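You operate a simulated robot arm through the tools that you are given. There is no shell and no other tool.

You are at the controls of a simulated two-armed robot. One attempt, no reset.

JOB
Unplug the fan and plug the dock into the blue socket.
Fine: switch the socket strip off first, park the fan plug in the white holder, switch the strip on last. Where these are worked on the way, their far stop is far enough and under half their travel is too little: switch of the socket strip.

It is judged by the outcome, as a careful person would: the job done as asked, and still so three seconds after it is handed in. It fails if anything else is knocked over, pushed out of place, dropped, spilled or broken.

ROBOT AND FRAMES
Two 7-joint arms with three-finger grippers on one trunk, on a base that drives. Base frame: it is fixed to the floor where the robot stands at the start and does not move with it; the origin is under the middle of the robot, x ahead of it, y to its left, z up. Readings come in m, rad, newtons and seconds.
The left shoulder is at the start at [0.03, 0.124, 1.158], the right one opposite. With the tool pointing down near the work surface each hand reaches from about 0.1 to 0.78 m from the robot's upright axis, wherever it stands, measured 20 degrees to its own side. Places, roughly: blue socket [0.5, 0, 1.2]; breaker on the plug board [0.4, -0.3, 1.3]; fan knob [0.4, 0.2, 0.9]; switch of the socket strip [0.5, 0, 1.3]; white holder [0.5, -0.3, 1.1]; yellow socket [0.5, 0, 1]. Payload 2.2 kg a hand.
The tool frame of a hand sits at the grasp point between the pads (the TCP): z along the fingers, y along the line on which they close. The tips reach 0.028 m beyond it. Largest opening 0.102 m; the body of the gripper starts 0.071 m behind the TCP.
Orientation is that of the tool frame in the base frame, as a unit quaternion [x, y, z, w]. With the fingers straight down and closing along the base's y, the tool's x points along the base's -x, its y along +y and its z along -z.

CONTROLS
- The arms move only by the tool move_arm. It takes "left_series", "right_series" or both (then of equal length, played together; a hand with none holds still); each is a list of rows, each a list of 3 entries, a list of its own where there are three numbers: the shift along the base's x, y, z in m, then the turn, a rotation vector about the base's x, y, z in rad, then the gripper command, from -1 (shut) to 1 (fully open), values between in proportion. In form: [[[tx, ty, tz], [rx, ry, rz], claw], ...]. A call has 1 to 20 rows; each row shifts and turns the commanded pose from where the row before left it. Rows are played at 5 a second. More than 0.05 m and 0.15 rad between two rows, or a gripper value outside its range, and nothing of the call is played. A pose out of reach is approached as far as the arm can. The call stops where the force on the tool passes 70 N (or 10 N more than at its start, if that is more) or the arm is blocked; 0.2 s more then pass. The fingers move at their own pace and stop on an object; they squeeze with about 37 N. The grip force told is the motor's: it shows also when the fingers shut on nothing. Time passes only in rows, and 0.2 s behind the last, so rows that do not move let the fingers close. The reply holds the time, the measured pose of the TCP, the force on the tool along the base axes, the opening and the grip force, in the units named above and with some noise, with the torque about the TCP (base axes, N m) and any sound that the robot's microphone picked up.
- Cameras (640 x 400 px; columns grow to the right, rows downward): "scene" is now at [0.0429, -0.018, 1.8743]; the picture's right is [-0.26, -0.96, 0.00], its down [-0.73, 0.20, -0.65] and it looks along [0.63, -0.17, -0.76] (base axes); focal length 285 px, centre (320, 200). "left" rides on the left gripper at [0.072, 0.038, -0.086] in its tool frame; the picture's right is [-0.47, 0.89, 0.00], its down [-0.60, -0.32, -0.73] and it looks along [-0.65, -0.34, 0.68] (tool axes); focal length 256 px, centre (320, 200). "right" rides on the right gripper at [0.069, 0.044, -0.086] in its tool frame; the picture's right is [-0.53, 0.85, 0.00], its down [-0.58, -0.36, -0.73] and it looks along [-0.62, -0.39, 0.68] (tool axes); focal length 256 px, centre (320, 200). There is no depth. A picture from a camera that has moved, and an enlarged one, comes with that camera's place and axes in the base frame and with its lens.
- get_image(camera): a new picture of that camera. It takes no simulated time.
- slide_trunk(by): slides the trunk up (or, below 0, down) by that many m; the arms and the scene camera ride with it, the base frame stays. It gives what a move gives, with no picture.
- drive_base(legs): drives the robot by 1 to 6 legs, each [ahead, left, turn to the left] in m, m and rad, along the robot's own axes; the way and the turn of a leg run together, so that a leg with both is an arc; at most 1.5 m and 3.142 rad a leg. The arms and the cameras ride along, it lands a little off, and it stops where it bumps. It gives what a move gives.
- pan_tilt(pan, tilt): turns the head with the scene camera to pan (to the left, within 2.496 rad either way) and tilt (down, from -0.506 to 1.204), counted from straight ahead of the robot. It gives what a move gives.
- enlarge(camera, box): a new picture of the part [left, top, right, bottom] of that camera's present view, enlarged. It takes no simulated time.
- finish_job(): hands the job in; it is judged then, once.

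Places have to be worked out from the pictures, the camera data and where the tool is seen. Open the grippers and draw the arms clear of the work before you hand the job in, unless the task says otherwise.

The tools are called after "Call:" as a command line: name --argument value ..., lists and objects as JSON in quotes. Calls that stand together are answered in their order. move_arm: Moves the arms, as the interface text tells. Its arguments: {"type":"object","properties":{"left_series":{"type":"array","items":{"type":"array"}},"right_series":{"type":"array","items":{"type":"array"}}},"required":[]} The other tools are called the same way: slide_trunk (by) slides the trunk up or down; drive_base (legs) drives the base; pan_tilt (pan, tilt) turns the head that bears the scene camera; get_image (camera) takes a picture; enlarge (camera, box) takes an enlarged picture of a part of a camera's view; finish_job () hands the job in.

At the start:

```text
time_s: 0.0
left_position: [0.4077, 0.0959, 1.4941]
left_orientation: [-0.001, 1.0, 0.0, 0.0]
left_wrist_force: [-1.1, 0.0, 0.3]
left_wrist_torque: [-0.02, -0.01, 0.03]
left_finger_gap: 0.1019
left_grasp_force: 0.1
right_position: [0.3915, -0.3007, 1.4878]
right_orientation: [0.0, 1.0, 0.001, 0.0]
right_wrist_force: [-0.3, -0.2, -0.4]
right_wrist_torque: [0.0, -0.02, -0.01]
right_finger_gap: 0.102
right_grasp_force: 0.0
trunk travel left (down, up): [-0.4, 0.14]
robot x, y, heading: [-0.0004, 0.0024, 0.0]
head pan, tilt: [-0.267, 0.862]
```

scene: 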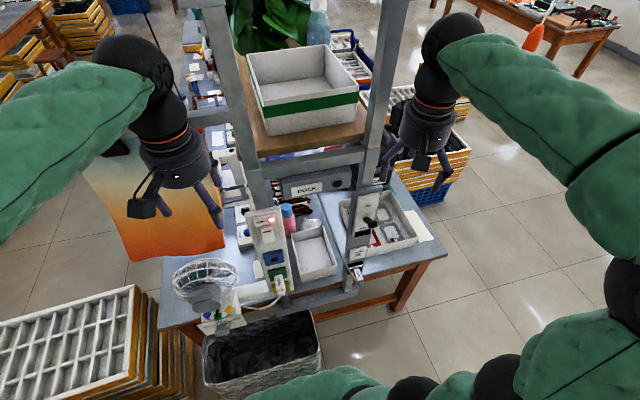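
right: 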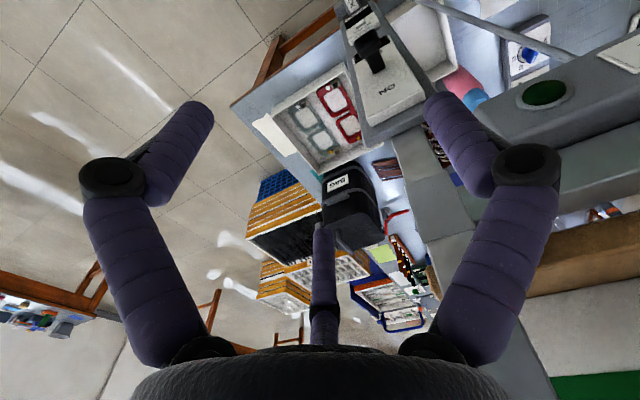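
left: 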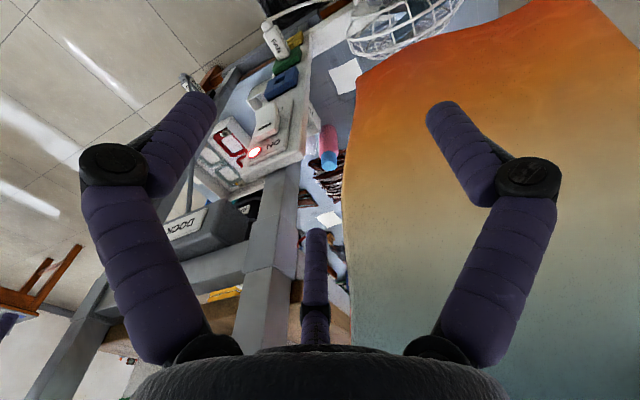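

I begin with closer looks at the strip, dock and holder areas of the scene view before moving anything.

Call:
enlarge --camera "scene" --box '[220, 190, 320, 310]'

Call:
enlarge --camera "scene" --box '[320, 170, 440, 300]'

Call:
enlarge --camera "scene" --box '[160, 240, 360, 360]'

Call:
enlarge --camera "left" --box '[160, 0, 360, 280]'

Call:
enlarge --camera "right" --box '[240, 0, 600, 220]'

```text
3.33 times, centred on (270, 250) of scene
camera zoom: at [0.0429, -0.018, 1.8743], right [-0.26, -0.96, 0.0], down [-0.73, 0.2, -0.65], along [0.63, -0.17, -0.76], focal length 950 px, centre (487, 33)
```

zoom: 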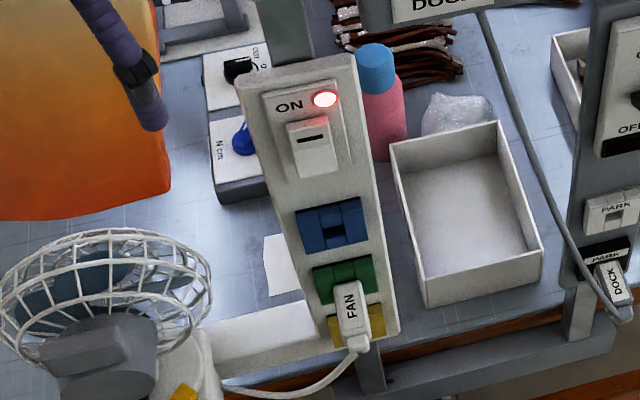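

```text
3.08 times, centred on (380, 235) of scene
camera zoom: at [0.0429, -0.018, 1.8743], right [-0.26, -0.96, 0.0], down [-0.73, 0.2, -0.65], along [0.63, -0.17, -0.76], focal length 877 px, centre (135, 92)
```

zoom: 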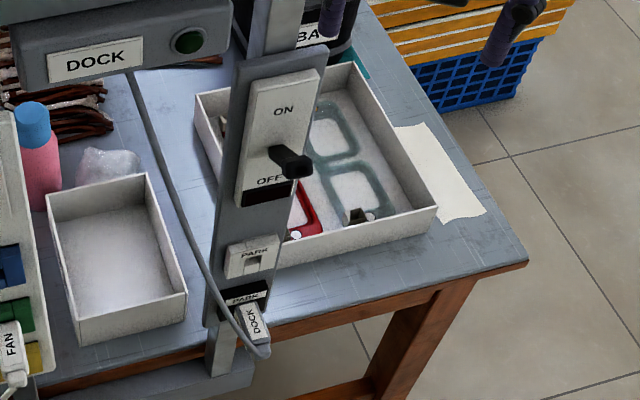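

```text
3.20 times, centred on (260, 300) of scene
camera zoom: at [0.0429, -0.018, 1.8743], right [-0.26, -0.96, 0.0], down [-0.73, 0.2, -0.65], along [0.63, -0.17, -0.76], focal length 912 px, centre (512, -120)
```

zoom: 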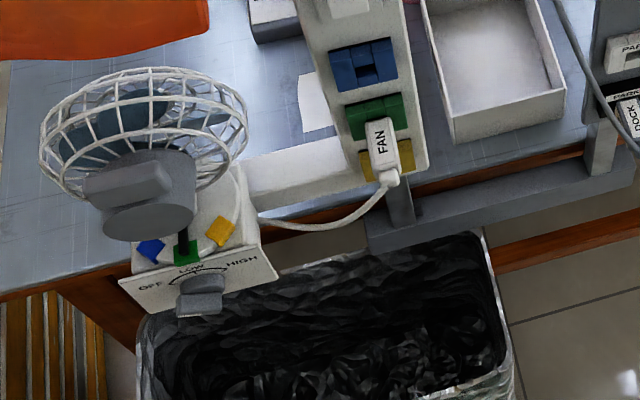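

```text
1.43 times, centred on (260, 140) of left
camera zoom: at [0.3348, 0.1345, 1.582], right [0.47, 0.89, 0.0], down [0.6, -0.32, 0.73], along [0.65, -0.34, -0.68], focal length 366 px, centre (406, 286)
```

zoom: 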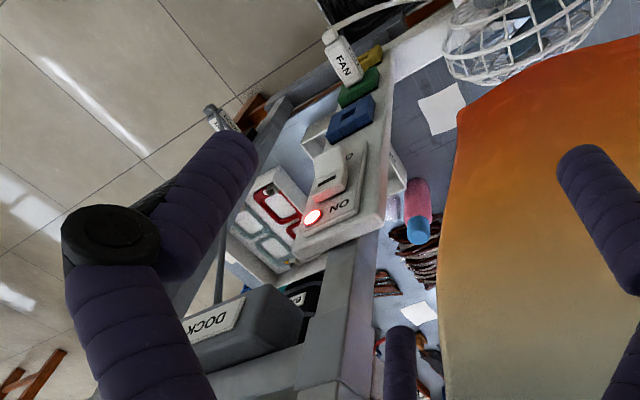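

```text
1.78 times, centred on (420, 110) of right
camera zoom: at [0.3232, -0.2567, 1.572], right [0.53, 0.85, 0.0], down [0.58, -0.36, 0.73], along [0.62, -0.39, -0.68], focal length 455 px, centre (142, 360)
```

zoom: 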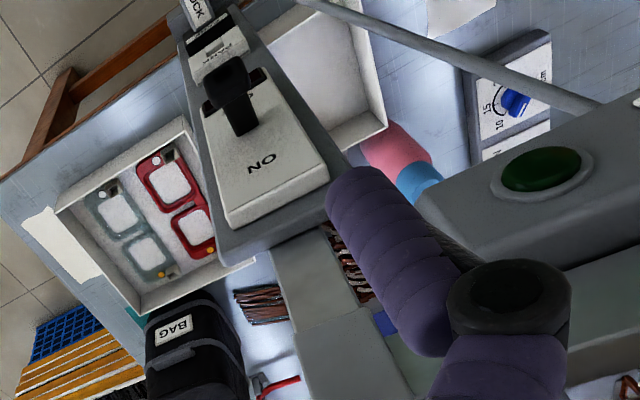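

The LED, plugs and holders triangulate to a board plane near x≈0.456. The fan plug is in the green socket (z≈1.08), the white holder is near (0.459,-0.254,1.06) and the dock plug is parked below it. I may need to back the base up for forward-pointing hands, so I look behind first.

Call:
pan_tilt --pan 2.45 --tilt 0.8

Call:
get_image --camera "scene"

Call:
pan_tilt --pan -2.45 --tilt 0.8

Call:
get_image --camera "scene"

```text
time_s: 2.4
left_position: [0.4065, 0.0969, 1.493]
left_orientation: [0.0, 1.0, -0.001, 0.0]
left_wrist_force: [-0.1, 0.4, 0.1]
left_wrist_torque: [-0.03, 0.03, 0.02]
left_finger_gap: 0.1021
left_grasp_force: 0.1
right_position: [0.3925, -0.2993, 1.487]
right_orientation: [0.0, 1.0, 0.0, 0.0]
right_wrist_force: [-0.2, -0.3, -0.2]
right_wrist_torque: [-0.02, 0.02, -0.01]
right_finger_gap: 0.1024
right_grasp_force: 0.2
trunk travel left (down, up): [-0.4, 0.14]
robot x, y, heading: [-0.0004, 0.0013, -0.002]
head pan, tilt: [2.45, 0.799]
```

```text
taken
camera scene: at [-0.094, 0.0539, 1.8793], right [0.64, 0.77, 0.0], down [0.55, -0.46, -0.7], along [-0.54, 0.44, -0.72], focal length 285 px, centre (320, 200)
```

scene: 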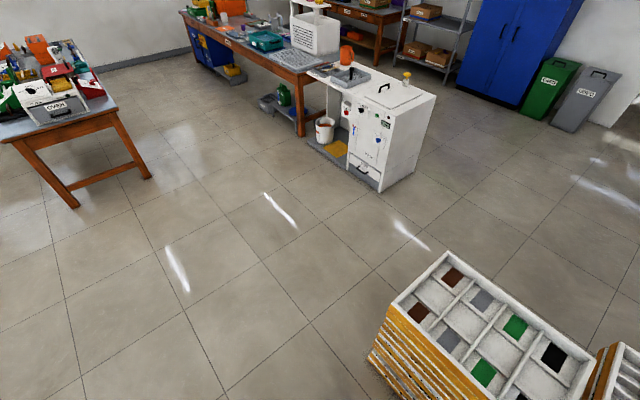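

```text
time_s: 6.3
left_position: [0.4081, 0.096, 1.4943]
left_orientation: [0.001, 1.0, 0.0, 0.001]
left_wrist_force: [0.4, 0.0, 0.8]
left_wrist_torque: [-0.01, -0.03, 0.02]
left_finger_gap: 0.102
left_grasp_force: 0.1
right_position: [0.3917, -0.2992, 1.4882]
right_orientation: [0.001, 1.0, 0.0, -0.001]
right_wrist_force: [0.4, 0.3, -0.2]
right_wrist_torque: [-0.03, -0.03, -0.01]
right_finger_gap: 0.102
right_grasp_force: 0.1
trunk travel left (down, up): [-0.4, 0.14]
robot x, y, heading: [0.0015, -0.0019, -0.006]
head pan, tilt: [-2.45, 0.799]
```

```text
taken
camera scene: at [-0.094, -0.049, 1.8793], right [-0.64, 0.77, 0.0], down [0.55, 0.46, -0.7], along [-0.54, -0.44, -0.72], focal length 285 px, centre (320, 200)
```

scene: 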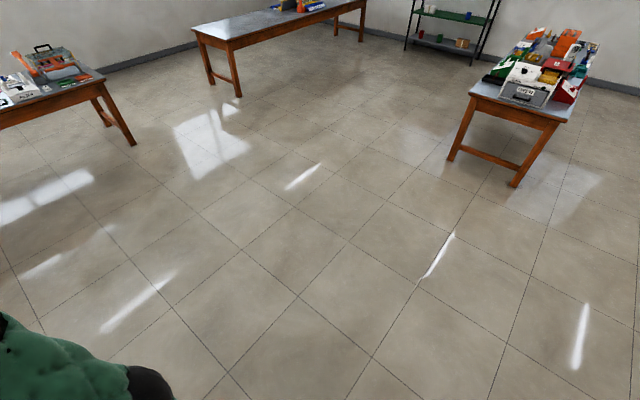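

It is clear behind the robot (tray stack is about 0.7 m to the left). I back up 0.2 m so that the forward-pointing hands have room, and aim the head at the strip.

Call:
drive_base --legs '[[-0.2, 0, 0]]'

Call:
pan_tilt --pan -0.2 --tilt 0.75

Call:
get_image --camera "scene"

```text
time_s: 7.9
left_position: [0.2094, 0.0958, 1.4942]
left_orientation: [0.002, 1.0, 0.0, 0.001]
left_wrist_force: [-0.1, 0.5, 0.0]
left_wrist_torque: [0.01, -0.02, 0.0]
left_finger_gap: 0.1019
left_grasp_force: 0.1
right_position: [0.1933, -0.3009, 1.4886]
right_orientation: [0.002, 1.0, 0.0, 0.001]
right_wrist_force: [-0.1, 0.2, 0.7]
right_wrist_torque: [-0.02, -0.01, 0.01]
right_finger_gap: 0.1022
right_grasp_force: 0.0
trunk travel left (down, up): [-0.4, 0.14]
robot x, y, heading: [-0.2, 0.0018, -0.006]
head pan, tilt: [-2.45, 0.799]
```

```text
time_s: 10.0
left_position: [0.2093, 0.0965, 1.4946]
left_orientation: [0.001, 1.0, -0.001, -0.001]
left_wrist_force: [-0.3, 0.2, -0.3]
left_wrist_torque: [0.0, 0.01, 0.01]
left_finger_gap: 0.1022
left_grasp_force: 0.1
right_position: [0.1939, -0.3014, 1.4876]
right_orientation: [0.002, 1.0, 0.0, 0.001]
right_wrist_force: [1.1, 0.4, -0.1]
right_wrist_torque: [-0.01, 0.05, 0.01]
right_finger_gap: 0.1022
right_grasp_force: 0.0
trunk travel left (down, up): [-0.4, 0.14]
robot x, y, heading: [-0.1967, -0.0007, -0.007]
head pan, tilt: [-0.201, 0.75]
```

```text
taken
camera scene: at [-0.1485, -0.0141, 1.8833], right [-0.2, -0.98, 0.0], down [-0.67, 0.14, -0.73], along [0.72, -0.15, -0.68], focal length 285 px, centre (320, 200)
```

scene: 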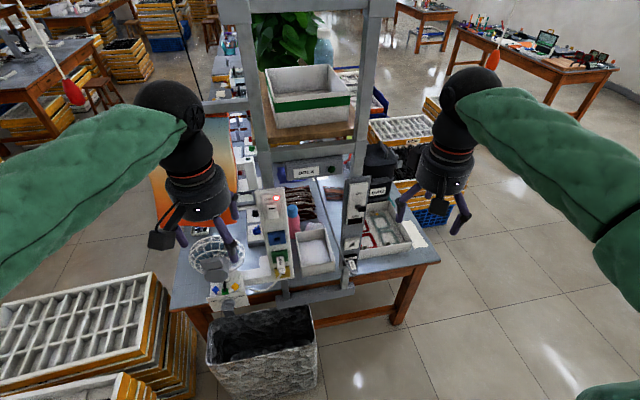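

Now the strip and board are unobstructed; I enlarge each for more detail.

Call:
enlarge --camera "scene" --box '[240, 180, 320, 290]'

Call:
enlarge --camera "scene" --box '[320, 150, 400, 280]'

Call:
enlarge --camera "scene" --box '[240, 140, 400, 300]'

```text
3.64 times, centred on (280, 235) of scene
camera zoom: at [-0.1485, -0.0141, 1.8833], right [-0.2, -0.98, 0.0], down [-0.67, 0.14, -0.73], along [0.72, -0.15, -0.68], focal length 1036 px, centre (466, 73)
```

zoom: 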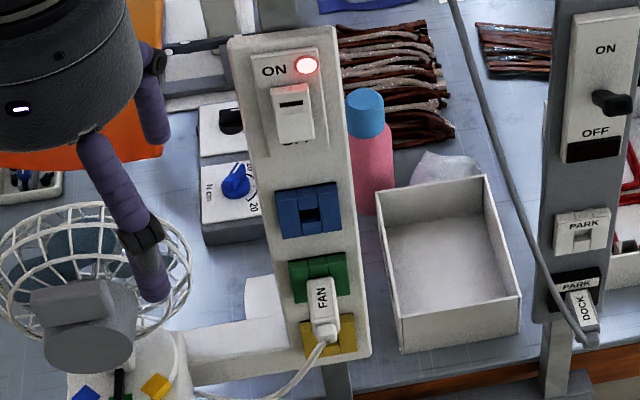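

```text
3.08 times, centred on (360, 215) of scene
camera zoom: at [-0.1485, -0.0141, 1.8833], right [-0.2, -0.98, 0.0], down [-0.67, 0.14, -0.73], along [0.72, -0.15, -0.68], focal length 877 px, centre (197, 154)
```

zoom: 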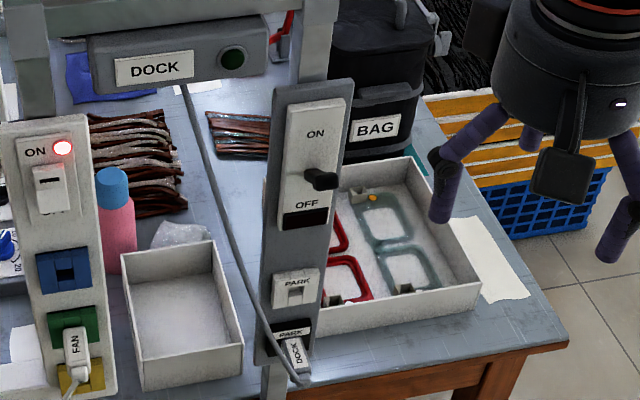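

```text
2.50 times, centred on (320, 220) of scene
camera zoom: at [-0.1485, -0.0141, 1.8833], right [-0.2, -0.98, 0.0], down [-0.67, 0.14, -0.73], along [0.72, -0.15, -0.68], focal length 712 px, centre (320, 150)
```

zoom: 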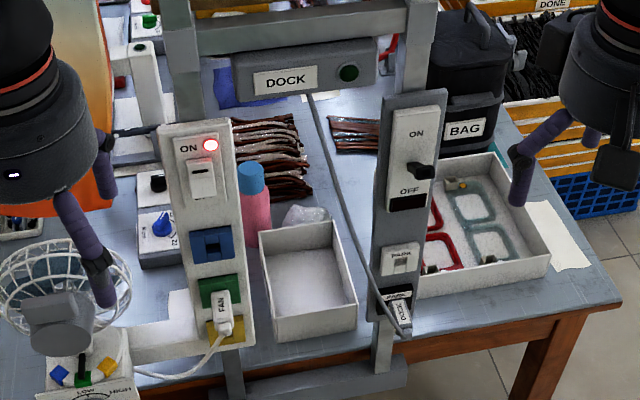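

I point the right hand forward (rotation about -y) while bringing it to about (0.30,-0.15,1.36), to see whether the arm reaches this attitude comfortably.

Call:
move_arm --right_series '[[[0.01, 0.0136, -0.011], [0, -0.1428, 0], 0], [[0.01, 0.0136, -0.011], [0, -0.1428, 0], 0], [[0.01, 0.0136, -0.011], [0, -0.1428, 0], 0], [[0.01, 0.0136, -0.011], [0, -0.1428, 0], 0], [[0.01, 0.0136, -0.011], [0, -0.1428, 0], 0], [[0.01, 0.0136, -0.011], [0, -0.1428, 0], 0], [[0.01, 0.0136, -0.011], [0, -0.1428, 0], 0], [[0.01, 0.0136, -0.011], [0, -0.1428, 0], 0], [[0.01, 0.0136, -0.011], [0, -0.1428, 0], 0], [[0.01, 0.0136, -0.011], [0, -0.1428, 0], 0], [[0.01, 0.0136, -0.011], [0, -0.1428, 0], 0]]'

Call:
get_image --camera "right"

Call:
get_image --camera "scene"

```text
time_s: 12.4
left_position: [0.2105, 0.0955, 1.4937]
left_orientation: [0.002, 1.0, 0.0, 0.001]
left_wrist_force: [0.9, 0.1, -0.8]
left_wrist_torque: [-0.01, 0.01, -0.03]
left_finger_gap: 0.102
left_grasp_force: 0.2
right_position: [0.3064, -0.1512, 1.3673]
right_orientation: [0.003, 0.707, 0.001, 0.707]
right_wrist_force: [0.1, 1.2, 0.1]
right_wrist_torque: [-0.01, 0.06, -0.06]
right_finger_gap: 0.0511
right_grasp_force: 0.0
trunk travel left (down, up): [-0.4, 0.14]
robot x, y, heading: [-0.1977, 0.0023, -0.002]
head pan, tilt: [-0.201, 0.75]
```

```text
taken
camera right: at [0.2199, -0.1076, 1.2961], right [0.0, 0.84, 0.54], down [-0.73, -0.37, 0.58], along [0.68, -0.4, 0.62], focal length 256 px, centre (320, 200)
```

right: 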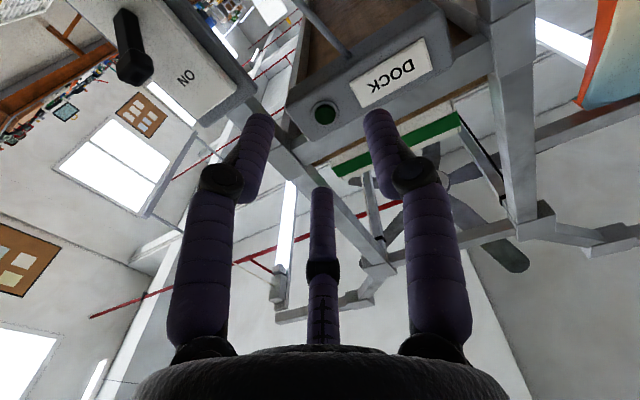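

```text
taken
camera scene: at [-0.1465, -0.0137, 1.8833], right [-0.2, -0.98, 0.0], down [-0.67, 0.14, -0.73], along [0.72, -0.15, -0.68], focal length 285 px, centre (320, 200)
```

scene: 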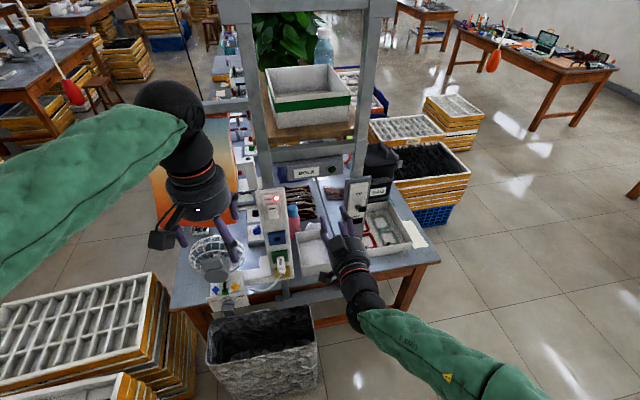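

The forward attitude reached cleanly. I check the hand itself closely in the scene view.

Call:
enlarge --camera "scene" --box '[310, 190, 400, 330]'

Call:
enlarge --camera "scene" --box '[140, 140, 250, 280]'

```text
2.86 times, centred on (355, 260) of scene
camera zoom: at [-0.1465, -0.0137, 1.8833], right [-0.2, -0.98, 0.0], down [-0.67, 0.14, -0.73], along [0.72, -0.15, -0.68], focal length 814 px, centre (220, 29)
```

zoom: 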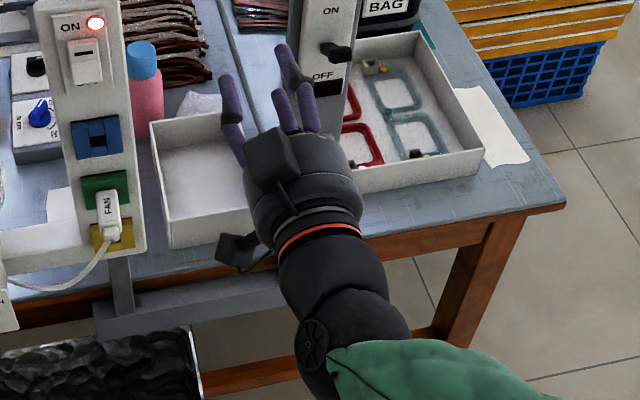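

```text
2.86 times, centred on (195, 210) of scene
camera zoom: at [-0.1465, -0.0137, 1.8833], right [-0.2, -0.98, 0.0], down [-0.67, 0.14, -0.73], along [0.72, -0.15, -0.68], focal length 814 px, centre (677, 171)
```

zoom: 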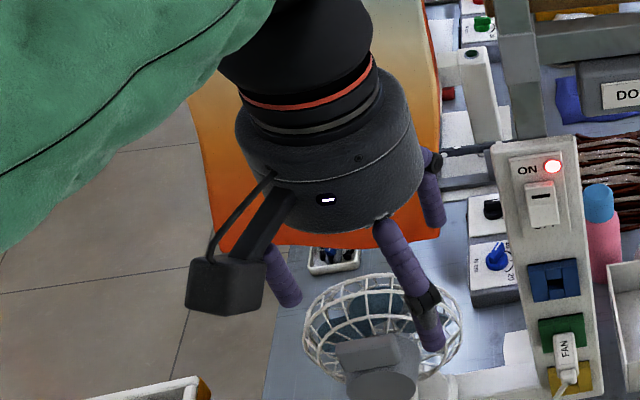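

To judge whether the strip switch is a rocker or slider, I move the right hand (fingers part-open) so that its camera looks at the switch from below-left, keeping the tips at x≈0.35.

Call:
move_arm --right_series '[[[0.0, 0.035, -0.025], [0, 0, 0], 1], [[0.0, 0.035, -0.025], [0, 0, 0], 1], [[0.0, 0.035, -0.025], [0, 0, 0], 1], [[0.0, 0.035, -0.025], [0, 0, 0], 1], [[0.0, 0.035, -0.025], [0, 0, 0], 1], [[0.0, 0.03, -0.025], [0, 0, 0], 1]]'

Call:
get_image --camera "right"

Call:
get_image --camera "scene"

```text
time_s: 13.8
left_position: [0.2104, 0.0963, 1.4939]
left_orientation: [0.002, 1.0, -0.002, 0.0]
left_wrist_force: [0.3, 0.4, 0.0]
left_wrist_torque: [0.0, 0.01, 0.0]
left_finger_gap: 0.1024
left_grasp_force: 0.0
right_position: [0.3049, 0.052, 1.2171]
right_orientation: [0.002, 0.708, 0.001, 0.707]
right_wrist_force: [1.1, -0.2, -0.3]
right_wrist_torque: [0.0, 0.03, -0.01]
right_finger_gap: 0.102
right_grasp_force: 0.0
trunk travel left (down, up): [-0.4, 0.14]
robot x, y, heading: [-0.1977, 0.0015, -0.008]
head pan, tilt: [-0.201, 0.75]
```

```text
taken
camera right: at [0.2183, 0.0967, 1.1457], right [0.0, 0.84, 0.54], down [-0.73, -0.37, 0.58], along [0.68, -0.39, 0.62], focal length 256 px, centre (320, 200)
```

right: 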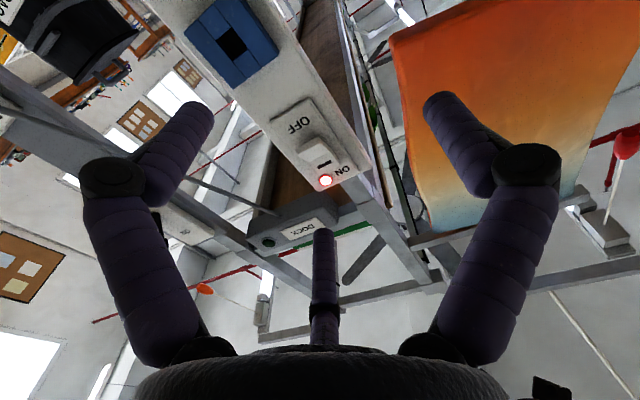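

```text
taken
camera scene: at [-0.1472, -0.0123, 1.8833], right [-0.2, -0.98, 0.0], down [-0.67, 0.14, -0.73], along [0.72, -0.15, -0.68], focal length 285 px, centre (320, 200)
```

scene: 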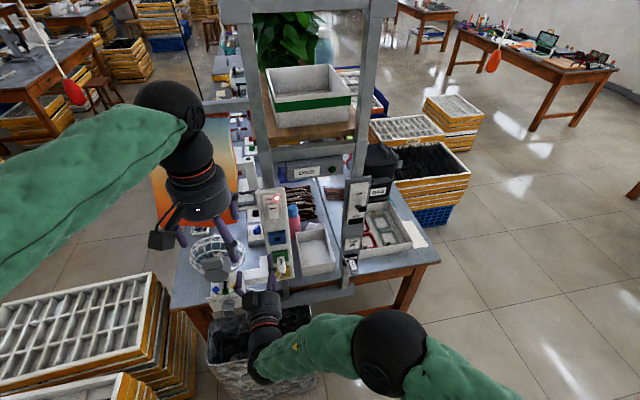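

The switch and blue socket are visible from below. I enlarge them.

Call:
enlarge --camera "right" --box '[270, 90, 370, 200]'

Call:
enlarge --camera "right" --box '[170, 0, 330, 110]'

Call:
enlarge --camera "scene" --box '[250, 180, 310, 285]'

```text
3.64 times, centred on (320, 145) of right
camera zoom: at [0.2183, 0.0967, 1.1457], right [0.0, 0.84, 0.54], down [-0.73, -0.37, 0.58], along [0.68, -0.39, 0.62], focal length 931 px, centre (320, 400)
```

zoom: 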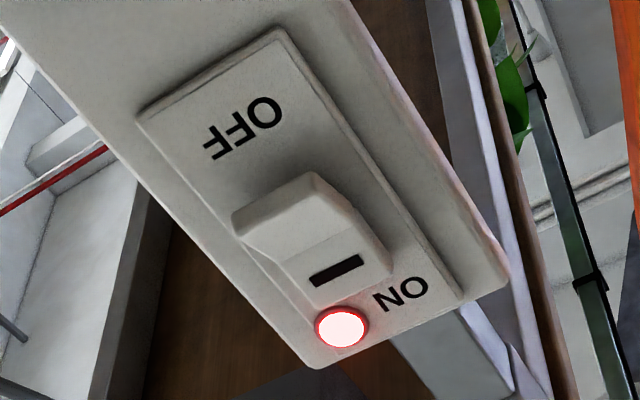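

```text
3.64 times, centred on (250, 55) of right
camera zoom: at [0.2183, 0.0967, 1.1457], right [0.0, 0.84, 0.54], down [-0.73, -0.37, 0.58], along [0.68, -0.39, 0.62], focal length 931 px, centre (574, 727)
```

zoom: 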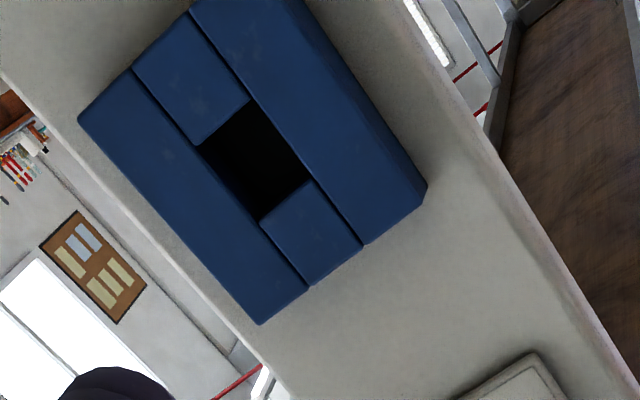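

```text
3.81 times, centred on (280, 232) of scene
camera zoom: at [-0.1472, -0.0123, 1.8833], right [-0.2, -0.98, 0.0], down [-0.67, 0.14, -0.73], along [0.72, -0.15, -0.68], focal length 1085 px, centre (472, 76)
```

zoom: 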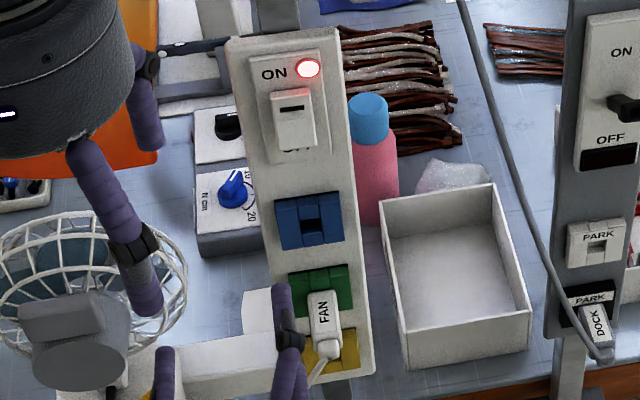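

It is a rocker: the ON end is pressed in (x≈0.456, z≈1.323) and the OFF end stands out at about (0.445, 0.002, 1.271). I close the right fingers and line them up in front of the lower end.

Call:
move_arm --right_series '[[[0.0, -0.0167, 0.0207], [0, 0, 0], -1], [[0.0, -0.0167, 0.0207], [0, 0, 0], -1], [[0.0, -0.0167, 0.0207], [0, 0, 0], -1], [[0.03, 0, 0], [0, 0, 0], -1], [[0.03, 0, 0], [0, 0, 0], -1], [[0.03, 0, 0], [0, 0, 0], -1]]'

Call:
enlarge --camera "scene" --box '[250, 180, 310, 285]'

Call:
get_image --camera "right"

```text
time_s: 15.2
left_position: [0.212, 0.0952, 1.4935]
left_orientation: [0.001, 1.0, -0.001, 0.0]
left_wrist_force: [0.4, 0.9, 0.7]
left_wrist_torque: [-0.02, 0.02, 0.0]
left_finger_gap: 0.1019
left_grasp_force: 0.1
right_position: [0.3936, 0.0038, 1.2787]
right_orientation: [0.002, 0.708, 0.001, 0.707]
right_wrist_force: [0.2, 0.1, 0.0]
right_wrist_torque: [-0.01, -0.04, -0.03]
right_finger_gap: 0.0022
right_grasp_force: 31.5
trunk travel left (down, up): [-0.4, 0.14]
robot x, y, heading: [-0.1943, -0.0003, 0.003]
head pan, tilt: [-0.201, 0.75]
```

```text
3.81 times, centred on (280, 232) of scene
camera zoom: at [-0.1468, -0.0136, 1.8832], right [-0.2, -0.98, 0.0], down [-0.67, 0.14, -0.73], along [0.72, -0.15, -0.68], focal length 1085 px, centre (472, 76)
```

zoom: 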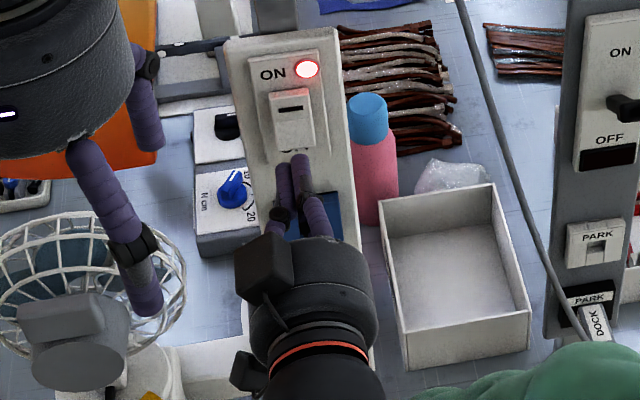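

```text
taken
camera right: at [0.3076, 0.0469, 1.2074], right [0.0, 0.84, 0.54], down [-0.73, -0.37, 0.58], along [0.68, -0.39, 0.62], focal length 256 px, centre (320, 200)
```

right: 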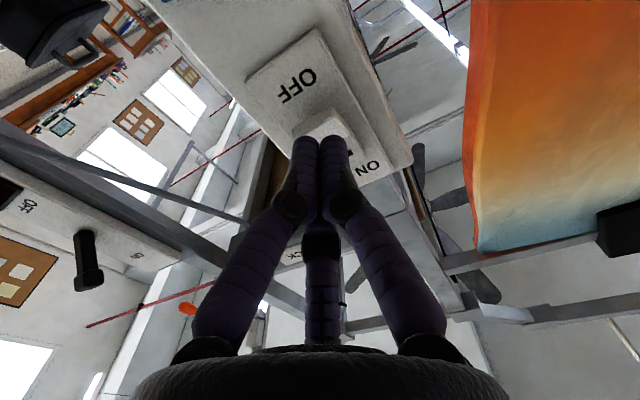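

The tips sit just in front of the lower rocker end as computed. I press inward in small steps.

Call:
move_arm --right_series '[[[0.016, -0.001, -0.001], [0, 0, 0], -1], [[0.008, 0, 0], [0, 0, 0], -1], [[0.006, 0, 0], [0, 0, 0], -1], [[0.005, 0, 0], [0, 0, 0], -1], [[0.004, 0, 0], [0, 0, 0], -1]]'

Call:
enlarge --camera "scene" --box '[250, 180, 310, 285]'

Call:
enlarge --camera "right" --box '[240, 20, 440, 200]'

```text
time_s: 16.4
left_position: [0.2025, 0.0943, 1.4967]
left_orientation: [0.002, 1.0, 0.0, 0.003]
left_wrist_force: [0.0, -0.6, 0.1]
left_wrist_torque: [0.0, 0.04, -0.04]
left_finger_gap: 0.1019
left_grasp_force: 0.1
right_position: [0.4229, 0.0019, 1.2777]
right_orientation: [0.001, 0.707, 0.001, 0.707]
right_wrist_force: [-42.4, -2.5, 0.6]
right_wrist_torque: [0.69, -0.43, -0.27]
right_finger_gap: 0.006
right_grasp_force: 31.7
trunk travel left (down, up): [-0.4, 0.14]
robot x, y, heading: [-0.1974, 0.0011, -0.005]
head pan, tilt: [-0.201, 0.75]
```

```text
3.81 times, centred on (280, 232) of scene
camera zoom: at [-0.1583, -0.0147, 1.8835], right [-0.2, -0.98, 0.0], down [-0.66, 0.14, -0.73], along [0.72, -0.15, -0.68], focal length 1085 px, centre (472, 76)
```

zoom: 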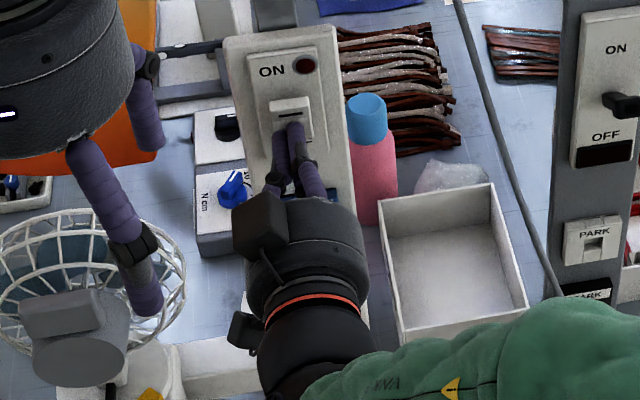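

```text
2.22 times, centred on (340, 110) of right
camera zoom: at [0.3376, 0.0466, 1.2071], right [0.0, 0.84, 0.54], down [-0.73, -0.37, 0.58], along [0.68, -0.39, 0.62], focal length 569 px, centre (276, 400)
```

zoom: 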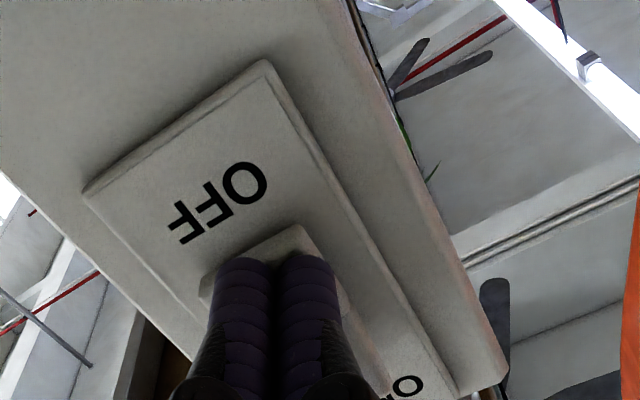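

LED is off and 42 N is on the tool: the rocker has tipped to OFF. I back straight off and check.

Call:
move_arm --right_series '[[[-0.03, 0, 0], [0, 0, 0], -1], [[-0.04, 0, 0], [0, 0, 0], -1], [[-0.03, 0, 0], [0, 0, 0], -1]]'

Call:
enlarge --camera "scene" --box '[250, 180, 310, 285]'

Call:
enlarge --camera "right" --box '[240, 20, 440, 200]'

```text
time_s: 17.2
left_position: [0.2109, 0.0965, 1.493]
left_orientation: [0.002, 1.0, -0.001, 0.0]
left_wrist_force: [0.1, 0.0, -0.8]
left_wrist_torque: [-0.02, 0.02, -0.03]
left_finger_gap: 0.1022
left_grasp_force: 0.0
right_position: [0.3327, 0.0023, 1.2791]
right_orientation: [0.001, 0.707, 0.0, 0.707]
right_wrist_force: [0.4, 0.9, 1.1]
right_wrist_torque: [0.02, 0.01, -0.01]
right_finger_gap: 0.002
right_grasp_force: 31.4
trunk travel left (down, up): [-0.4, 0.14]
robot x, y, heading: [-0.1991, 0.0039, -0.0]
head pan, tilt: [-0.201, 0.75]
```

```text
3.81 times, centred on (280, 232) of scene
camera zoom: at [-0.147, -0.0139, 1.8832], right [-0.2, -0.98, 0.0], down [-0.67, 0.14, -0.73], along [0.72, -0.15, -0.68], focal length 1085 px, centre (472, 76)
```

zoom: 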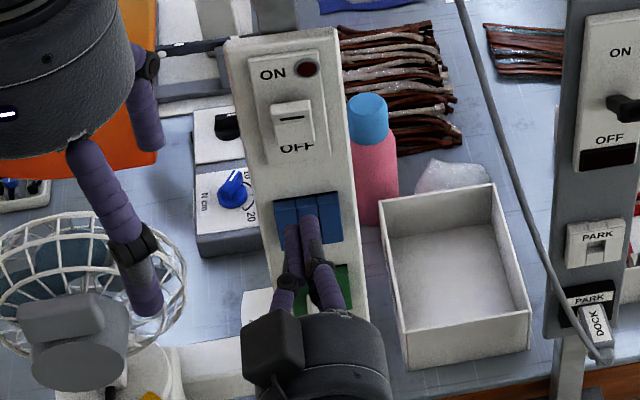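

```text
2.22 times, centred on (340, 110) of right
camera zoom: at [0.2472, 0.0456, 1.208], right [0.0, 0.84, 0.54], down [-0.73, -0.37, 0.58], along [0.68, -0.39, 0.62], focal length 569 px, centre (276, 400)
```

zoom: 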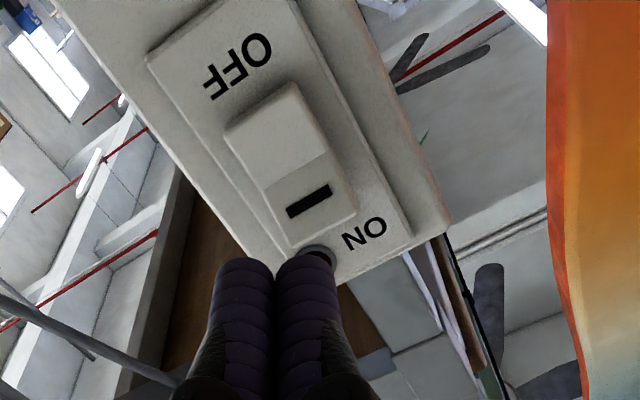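

The rocker is at OFF (upper end out, LED dark). To keep the wrist camera away from the drooping cables I want it above the hand, so I draw back and try rolling the hand 90° about its pointing axis.

Call:
move_arm --right_series '[[[-0.02, -0.03, 0], [0, 0, 0], -1], [[-0.02, -0.03, 0], [0, 0, 0], -1], [[0, -0.03, 0], [0.1428, 0, 0], 0], [[0, -0.01, 0], [0.1428, 0, 0], 0.3], [[0, 0, 0], [0.1428, 0, 0], 0.3], [[0, 0, 0], [0.1428, 0, 0], 0.3], [[0, 0, 0], [0.1428, 0, 0], 0.3], [[0, 0, 0], [0.1428, 0, 0], 0.3], [[0, 0, 0], [0.1428, 0, 0], 0.3], [[0, 0, 0], [0.1428, 0, 0], 0.3], [[0, 0, 0], [0.1428, 0, 0], 0.3], [[0, 0, 0], [0.1428, 0, 0], 0.3], [[0, 0, 0], [0.1428, 0, 0], 0.3]]'

Call:
get_image --camera "scene"

Call:
get_image --camera "right"

```text
time_s: 20.0
left_position: [0.2096, 0.0958, 1.4958]
left_orientation: [0.001, 1.0, 0.0, -0.001]
left_wrist_force: [-0.3, 1.2, 0.3]
left_wrist_torque: [-0.01, -0.01, 0.0]
left_finger_gap: 0.102
left_grasp_force: 0.0
right_position: [0.214, -0.071, 1.5341]
right_orientation: [0.502, 0.507, 0.494, 0.496]
right_wrist_force: [0.8, -1.0, -0.1]
right_wrist_torque: [0.01, 0.01, 0.01]
right_finger_gap: 0.0662
right_grasp_force: 0.1
right hand out of reach, approached as far as the arm can: row 5, 6, 7, 8, 9, 10, 11, 12, 13
trunk travel left (down, up): [-0.4, 0.14]
robot x, y, heading: [-0.1987, 0.0, -0.007]
head pan, tilt: [-0.201, 0.75]
```

```text
taken
camera scene: at [-0.1485, -0.0142, 1.8833], right [-0.2, -0.98, 0.0], down [-0.67, 0.14, -0.73], along [0.72, -0.15, -0.68], focal length 285 px, centre (320, 200)
```

scene: 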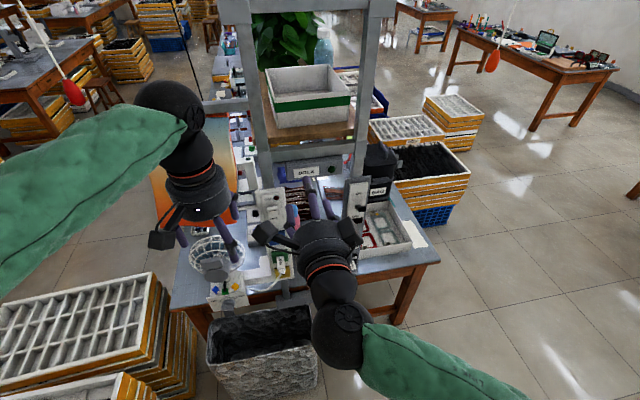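

```text
taken
camera right: at [0.1279, -0.0022, 1.5751], right [0.02, -0.53, 0.85], down [-0.74, -0.58, -0.35], along [0.68, -0.62, -0.4], focal length 256 px, centre (320, 200)
```

right: 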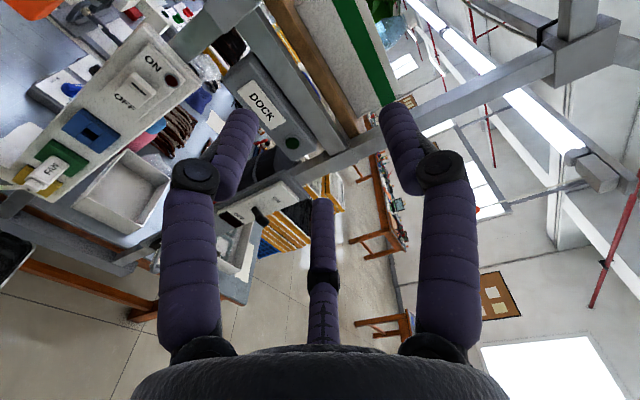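

That roll ran out of reach and the hand rode up to z≈1.53. I undo it by rolling back the other way and see where the hand settles.

Call:
move_arm --right_series '[[[0, 0, 0], [-0.1428, 0, 0], 0.3], [[0, 0, 0], [-0.1428, 0, 0], 0.3], [[0, 0, 0], [-0.1428, 0, 0], 0.3], [[0, 0, 0], [-0.1428, 0, 0], 0.3], [[0, 0, 0], [-0.1428, 0, 0], 0.3], [[0, 0, 0], [-0.1428, 0, 0], 0.3], [[0, 0, 0], [-0.1428, 0, 0], 0.3], [[0, 0, 0], [-0.1428, 0, 0], 0.3], [[0, 0, 0], [-0.1428, 0, 0], 0.3], [[0, 0, 0], [-0.1428, 0, 0], 0.3], [[0, 0, 0], [-0.1428, 0, 0], 0.3]]'

```text
time_s: 22.4
left_position: [0.2094, 0.0971, 1.4953]
left_orientation: [0.002, 1.0, 0.0, 0.0]
left_wrist_force: [0.0, 0.5, -0.4]
left_wrist_torque: [-0.05, -0.04, 0.01]
left_finger_gap: 0.1021
left_grasp_force: 0.1
right_position: [0.2136, -0.0712, 1.5324]
right_orientation: [0.0, 0.707, 0.0, 0.707]
right_wrist_force: [-0.1, -0.7, 0.9]
right_wrist_torque: [0.03, 0.01, -0.01]
right_finger_gap: 0.0662
right_grasp_force: 0.1
trunk travel left (down, up): [-0.4, 0.14]
robot x, y, heading: [-0.1958, -0.0004, -0.006]
head pan, tilt: [-0.201, 0.75]
```

Back level with the commanded pose at the reached place. I go down to (0.32,-0.12,1.3) and try the roll the other way (negative about x).

Call:
move_arm --right_series '[[[0.025, -0.012, -0.045], [0, 0, 0], 0.3], [[0.025, -0.012, -0.045], [0, 0, 0], 0.3], [[0.025, -0.012, -0.045], [0, 0, 0], 0.3], [[0.025, -0.012, -0.045], [0, 0, 0], 0.3], [[0, 0, -0.045], [0, 0, 0], 0.3], [[0, 0, 0], [-0.1428, 0, 0], 0.3], [[0, 0, 0], [-0.1428, 0, 0], 0.3], [[0, 0, 0], [-0.1428, 0, 0], 0.3], [[0, 0, 0], [-0.1428, 0, 0], 0.3], [[0, 0, 0], [-0.1428, 0, 0], 0.3], [[0, 0, 0], [-0.1428, 0, 0], 0.3]]'

```text
refused: row 1 steps farther than a row can; nothing moved
```

The step was slightly too long; I use shorter ones.

Call:
move_arm --right_series '[[[0.02, -0.01, -0.04], [0, 0, 0], 0.3], [[0.02, -0.01, -0.04], [0, 0, 0], 0.3], [[0.02, -0.01, -0.04], [0, 0, 0], 0.3], [[0.02, -0.01, -0.04], [0, 0, 0], 0.3], [[0.02, -0.01, -0.04], [0, 0, 0], 0.3], [[0, 0, -0.035], [0, 0, 0], 0.3], [[0, 0, 0], [-0.1428, 0, 0], 0.3], [[0, 0, 0], [-0.1428, 0, 0], 0.3], [[0, 0, 0], [-0.1428, 0, 0], 0.3], [[0, 0, 0], [-0.1428, 0, 0], 0.3], [[0, 0, 0], [-0.1428, 0, 0], 0.3], [[0, 0, 0], [-0.1428, 0, 0], 0.3]]'

```text
time_s: 25.0
left_position: [0.2093, 0.0944, 1.4943]
left_orientation: [0.001, 1.0, 0.0, 0.0]
left_wrist_force: [-0.3, -1.1, -0.4]
left_wrist_torque: [0.02, 0.01, 0.03]
left_finger_gap: 0.102
left_grasp_force: 0.1
right_position: [0.3113, -0.1147, 1.3002]
right_orientation: [-0.293, 0.645, -0.295, 0.641]
right_wrist_force: [-1.0, 0.3, -0.2]
right_wrist_torque: [-0.02, 0.0, 0.02]
right_finger_gap: 0.0661
right_grasp_force: 0.0
right hand out of reach, approached as far as the arm can: row 6
trunk travel left (down, up): [-0.4, 0.14]
robot x, y, heading: [-0.1994, -0.0, -0.004]
head pan, tilt: [-0.201, 0.75]
```

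Negative roll works so far (about -49°). I continue to -180° and see whether it stays reachable.

Call:
move_arm --right_series '[[[0, 0, 0], [-0.1428, 0, 0], 0.3], [[0, 0, 0], [-0.1428, 0, 0], 0.3], [[0, 0, 0], [-0.1428, 0, 0], 0.3], [[0, 0, 0], [-0.1428, 0, 0], 0.3], [[0, 0, 0], [-0.1428, 0, 0], 0.3], [[0, 0, 0], [-0.1428, 0, 0], 0.3], [[0, 0, 0], [-0.1428, 0, 0], 0.3], [[0, 0, 0], [-0.1428, 0, 0], 0.3], [[0, 0, 0], [-0.1428, 0, 0], 0.3]]'

Call:
get_image --camera "right"

Call:
get_image --camera "scene"

```text
time_s: 27.0
left_position: [0.2093, 0.0958, 1.4933]
left_orientation: [0.002, 1.0, -0.001, 0.0]
left_wrist_force: [-0.1, 0.8, 0.5]
left_wrist_torque: [-0.03, -0.02, -0.01]
left_finger_gap: 0.1019
left_grasp_force: 0.1
right_position: [0.3121, -0.1149, 1.3]
right_orientation: [0.62, -0.341, 0.621, -0.337]
right_wrist_force: [-1.2, -0.4, 0.2]
right_wrist_torque: [0.0, -0.01, 0.03]
right_finger_gap: 0.0664
right_grasp_force: 0.0
trunk travel left (down, up): [-0.4, 0.14]
robot x, y, heading: [-0.1973, -0.0017, -0.003]
head pan, tilt: [-0.201, 0.75]
```

```text
taken
camera right: at [0.2258, -0.1961, 1.2993], right [0.0, -0.01, -1.0], down [-0.73, 0.69, 0.0], along [0.69, 0.73, -0.01], focal length 256 px, centre (320, 200)
```

right: 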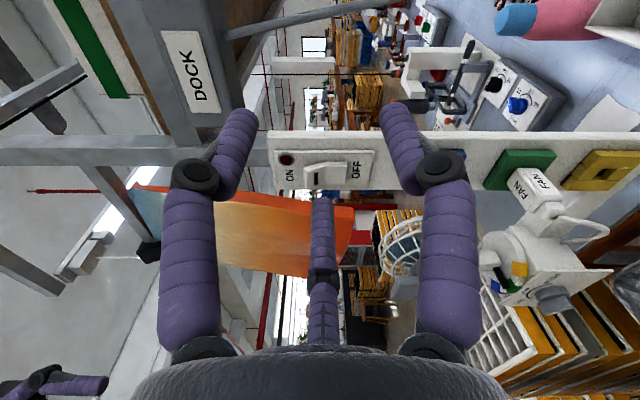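

```text
taken
camera scene: at [-0.1484, -0.0139, 1.8833], right [-0.2, -0.98, 0.0], down [-0.67, 0.14, -0.73], along [0.72, -0.15, -0.68], focal length 285 px, centre (320, 200)
```

scene: 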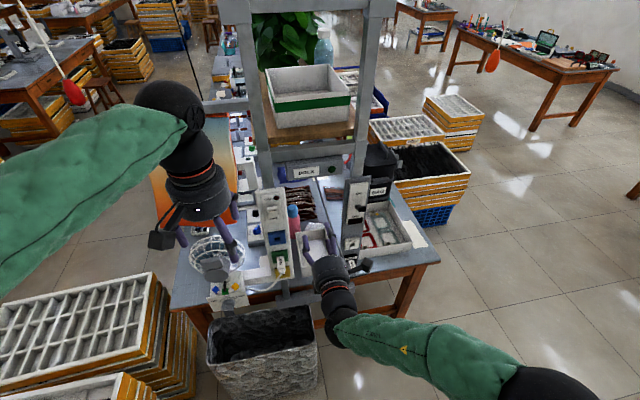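

Good side view: the fan plug stands straight out of the green socket. I enlarge it for dimensions.

Call:
enlarge --camera "right" --box '[470, 120, 640, 260]'

Call:
enlarge --camera "scene" --box '[250, 180, 320, 290]'

Call:
enlarge --camera "scene" --box '[325, 200, 385, 290]'

```text
2.86 times, centred on (555, 190) of right
camera zoom: at [0.2258, -0.1961, 1.2993], right [0.0, -0.01, -1.0], down [-0.73, 0.69, 0.0], along [0.69, 0.73, -0.01], focal length 731 px, centre (-351, 229)
```

zoom: 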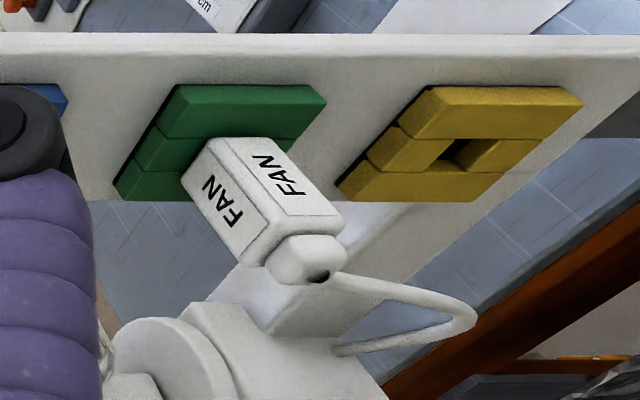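

```text
3.64 times, centred on (285, 235) of scene
camera zoom: at [-0.1484, -0.0139, 1.8833], right [-0.2, -0.98, 0.0], down [-0.67, 0.14, -0.73], along [0.72, -0.15, -0.68], focal length 1036 px, centre (447, 73)
```

zoom: 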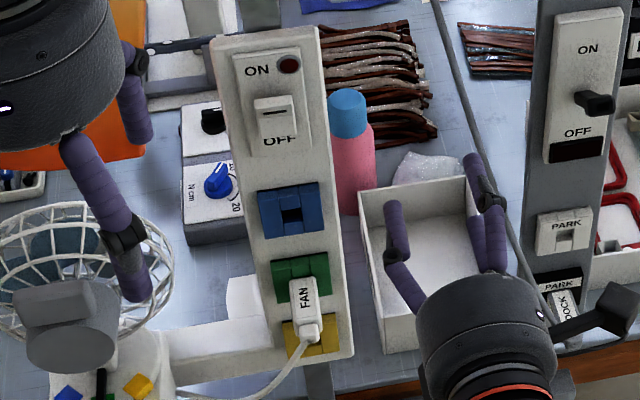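

```text
4.44 times, centred on (355, 245) of scene
camera zoom: at [-0.1484, -0.0139, 1.8833], right [-0.2, -0.98, 0.0], down [-0.67, 0.14, -0.73], along [0.72, -0.15, -0.68], focal length 1266 px, centre (164, 0)
```

zoom: 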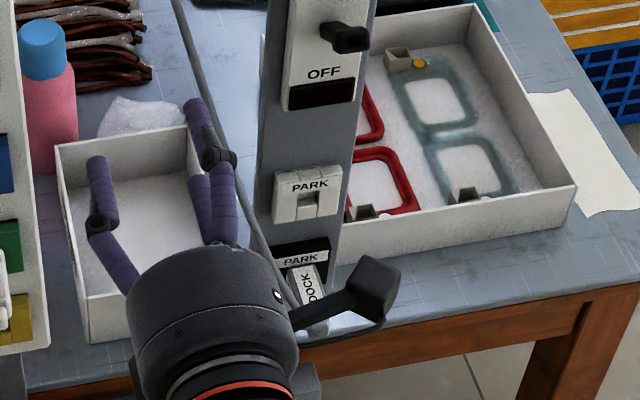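

Plug body computes to about 28×28 mm, x 0.399–0.45, y≈0.001, z≈1.062. I finish the roll to -180° (camera on top) while moving to a pre-grasp in front of it at x≈0.31.

Call:
move_arm --right_series '[[[0, 0.0116, -0.0238], [-0.1431, 0, 0], 0.3], [[0, 0.0116, -0.0238], [-0.1431, 0, 0], 0.3], [[0, 0.0116, -0.0238], [-0.1431, 0, 0], 0.3], [[0, 0.0116, -0.0238], [-0.1431, 0, 0], 0.3], [[0, 0.0116, -0.0238], [-0.1431, 0, 0], 0.3], [[0, 0.0116, -0.0238], [-0.1431, 0, 0], 0.3], [[0, 0.0116, -0.0238], [-0.1431, 0, 0], 0.3], [[0, 0.0116, -0.0238], [0, 0, 0], 0.3], [[0, 0.0116, -0.0238], [0, 0, 0], 0.3], [[0, 0.0116, -0.0238], [0, 0, 0], 0.3]]'

Call:
get_image --camera "right"

Call:
get_image --camera "scene"

```text
time_s: 29.2
left_position: [0.2101, 0.0959, 1.4939]
left_orientation: [0.002, 1.0, -0.001, 0.0]
left_wrist_force: [0.2, 0.0, -0.3]
left_wrist_torque: [0.01, 0.01, 0.01]
left_finger_gap: 0.102
left_grasp_force: 0.1
right_position: [0.3142, -0.0006, 1.0629]
right_orientation: [0.707, 0.0, 0.707, -0.001]
right_wrist_force: [0.1, -0.4, 1.0]
right_wrist_torque: [0.0, -0.04, -0.03]
right_finger_gap: 0.0663
right_grasp_force: 0.0
trunk travel left (down, up): [-0.4, 0.14]
robot x, y, heading: [-0.1967, 0.0036, -0.006]
head pan, tilt: [-0.201, 0.75]
```

```text
taken
camera right: at [0.2279, -0.0433, 1.1291], right [0.0, -0.84, -0.54], down [-0.73, 0.37, -0.58], along [0.68, 0.39, -0.62], focal length 256 px, centre (320, 200)
```

right: 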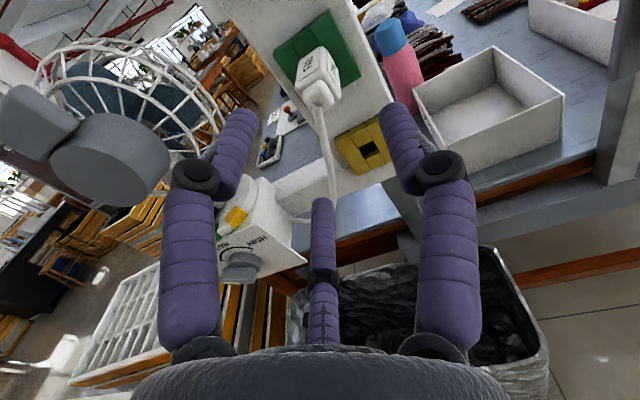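

```text
taken
camera scene: at [-0.1474, -0.0131, 1.8833], right [-0.2, -0.98, 0.0], down [-0.67, 0.14, -0.73], along [0.72, -0.15, -0.68], focal length 285 px, centre (320, 200)
```

scene: 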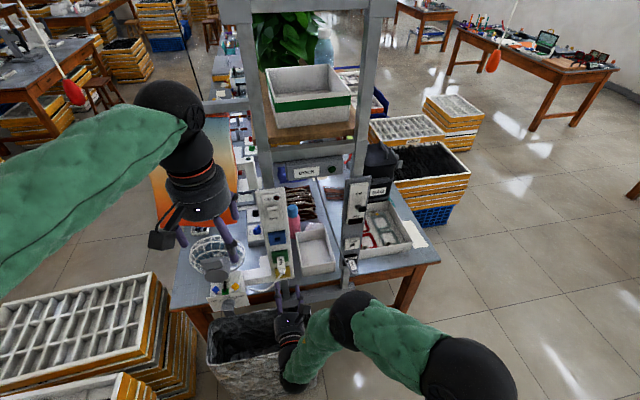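

Reached exactly. I enlarge both views to refine the plug's y and z before the grasp.

Call:
enlarge --camera "right" --box '[250, 20, 420, 190]'

Call:
enlarge --camera "scene" --box '[255, 240, 320, 310]'

```text
2.35 times, centred on (335, 105) of right
camera zoom: at [0.2279, -0.0433, 1.1291], right [0.0, -0.84, -0.54], down [-0.73, 0.37, -0.58], along [0.68, 0.39, -0.62], focal length 602 px, centre (285, 424)
```

zoom: 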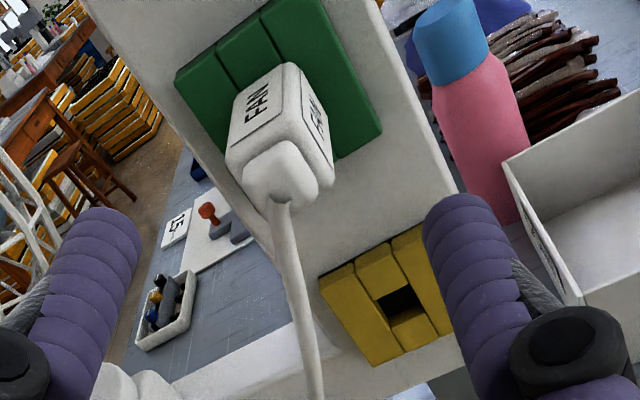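

```text
5.71 times, centred on (288, 275) of scene
camera zoom: at [-0.1474, -0.0131, 1.8833], right [-0.2, -0.98, 0.0], down [-0.67, 0.14, -0.73], along [0.72, -0.15, -0.68], focal length 1628 px, centre (506, -229)
```

zoom: 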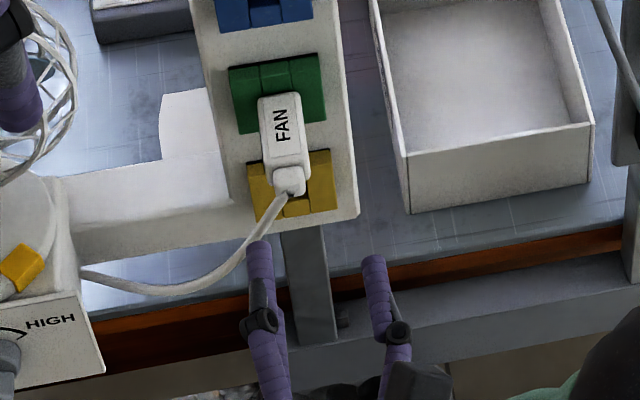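

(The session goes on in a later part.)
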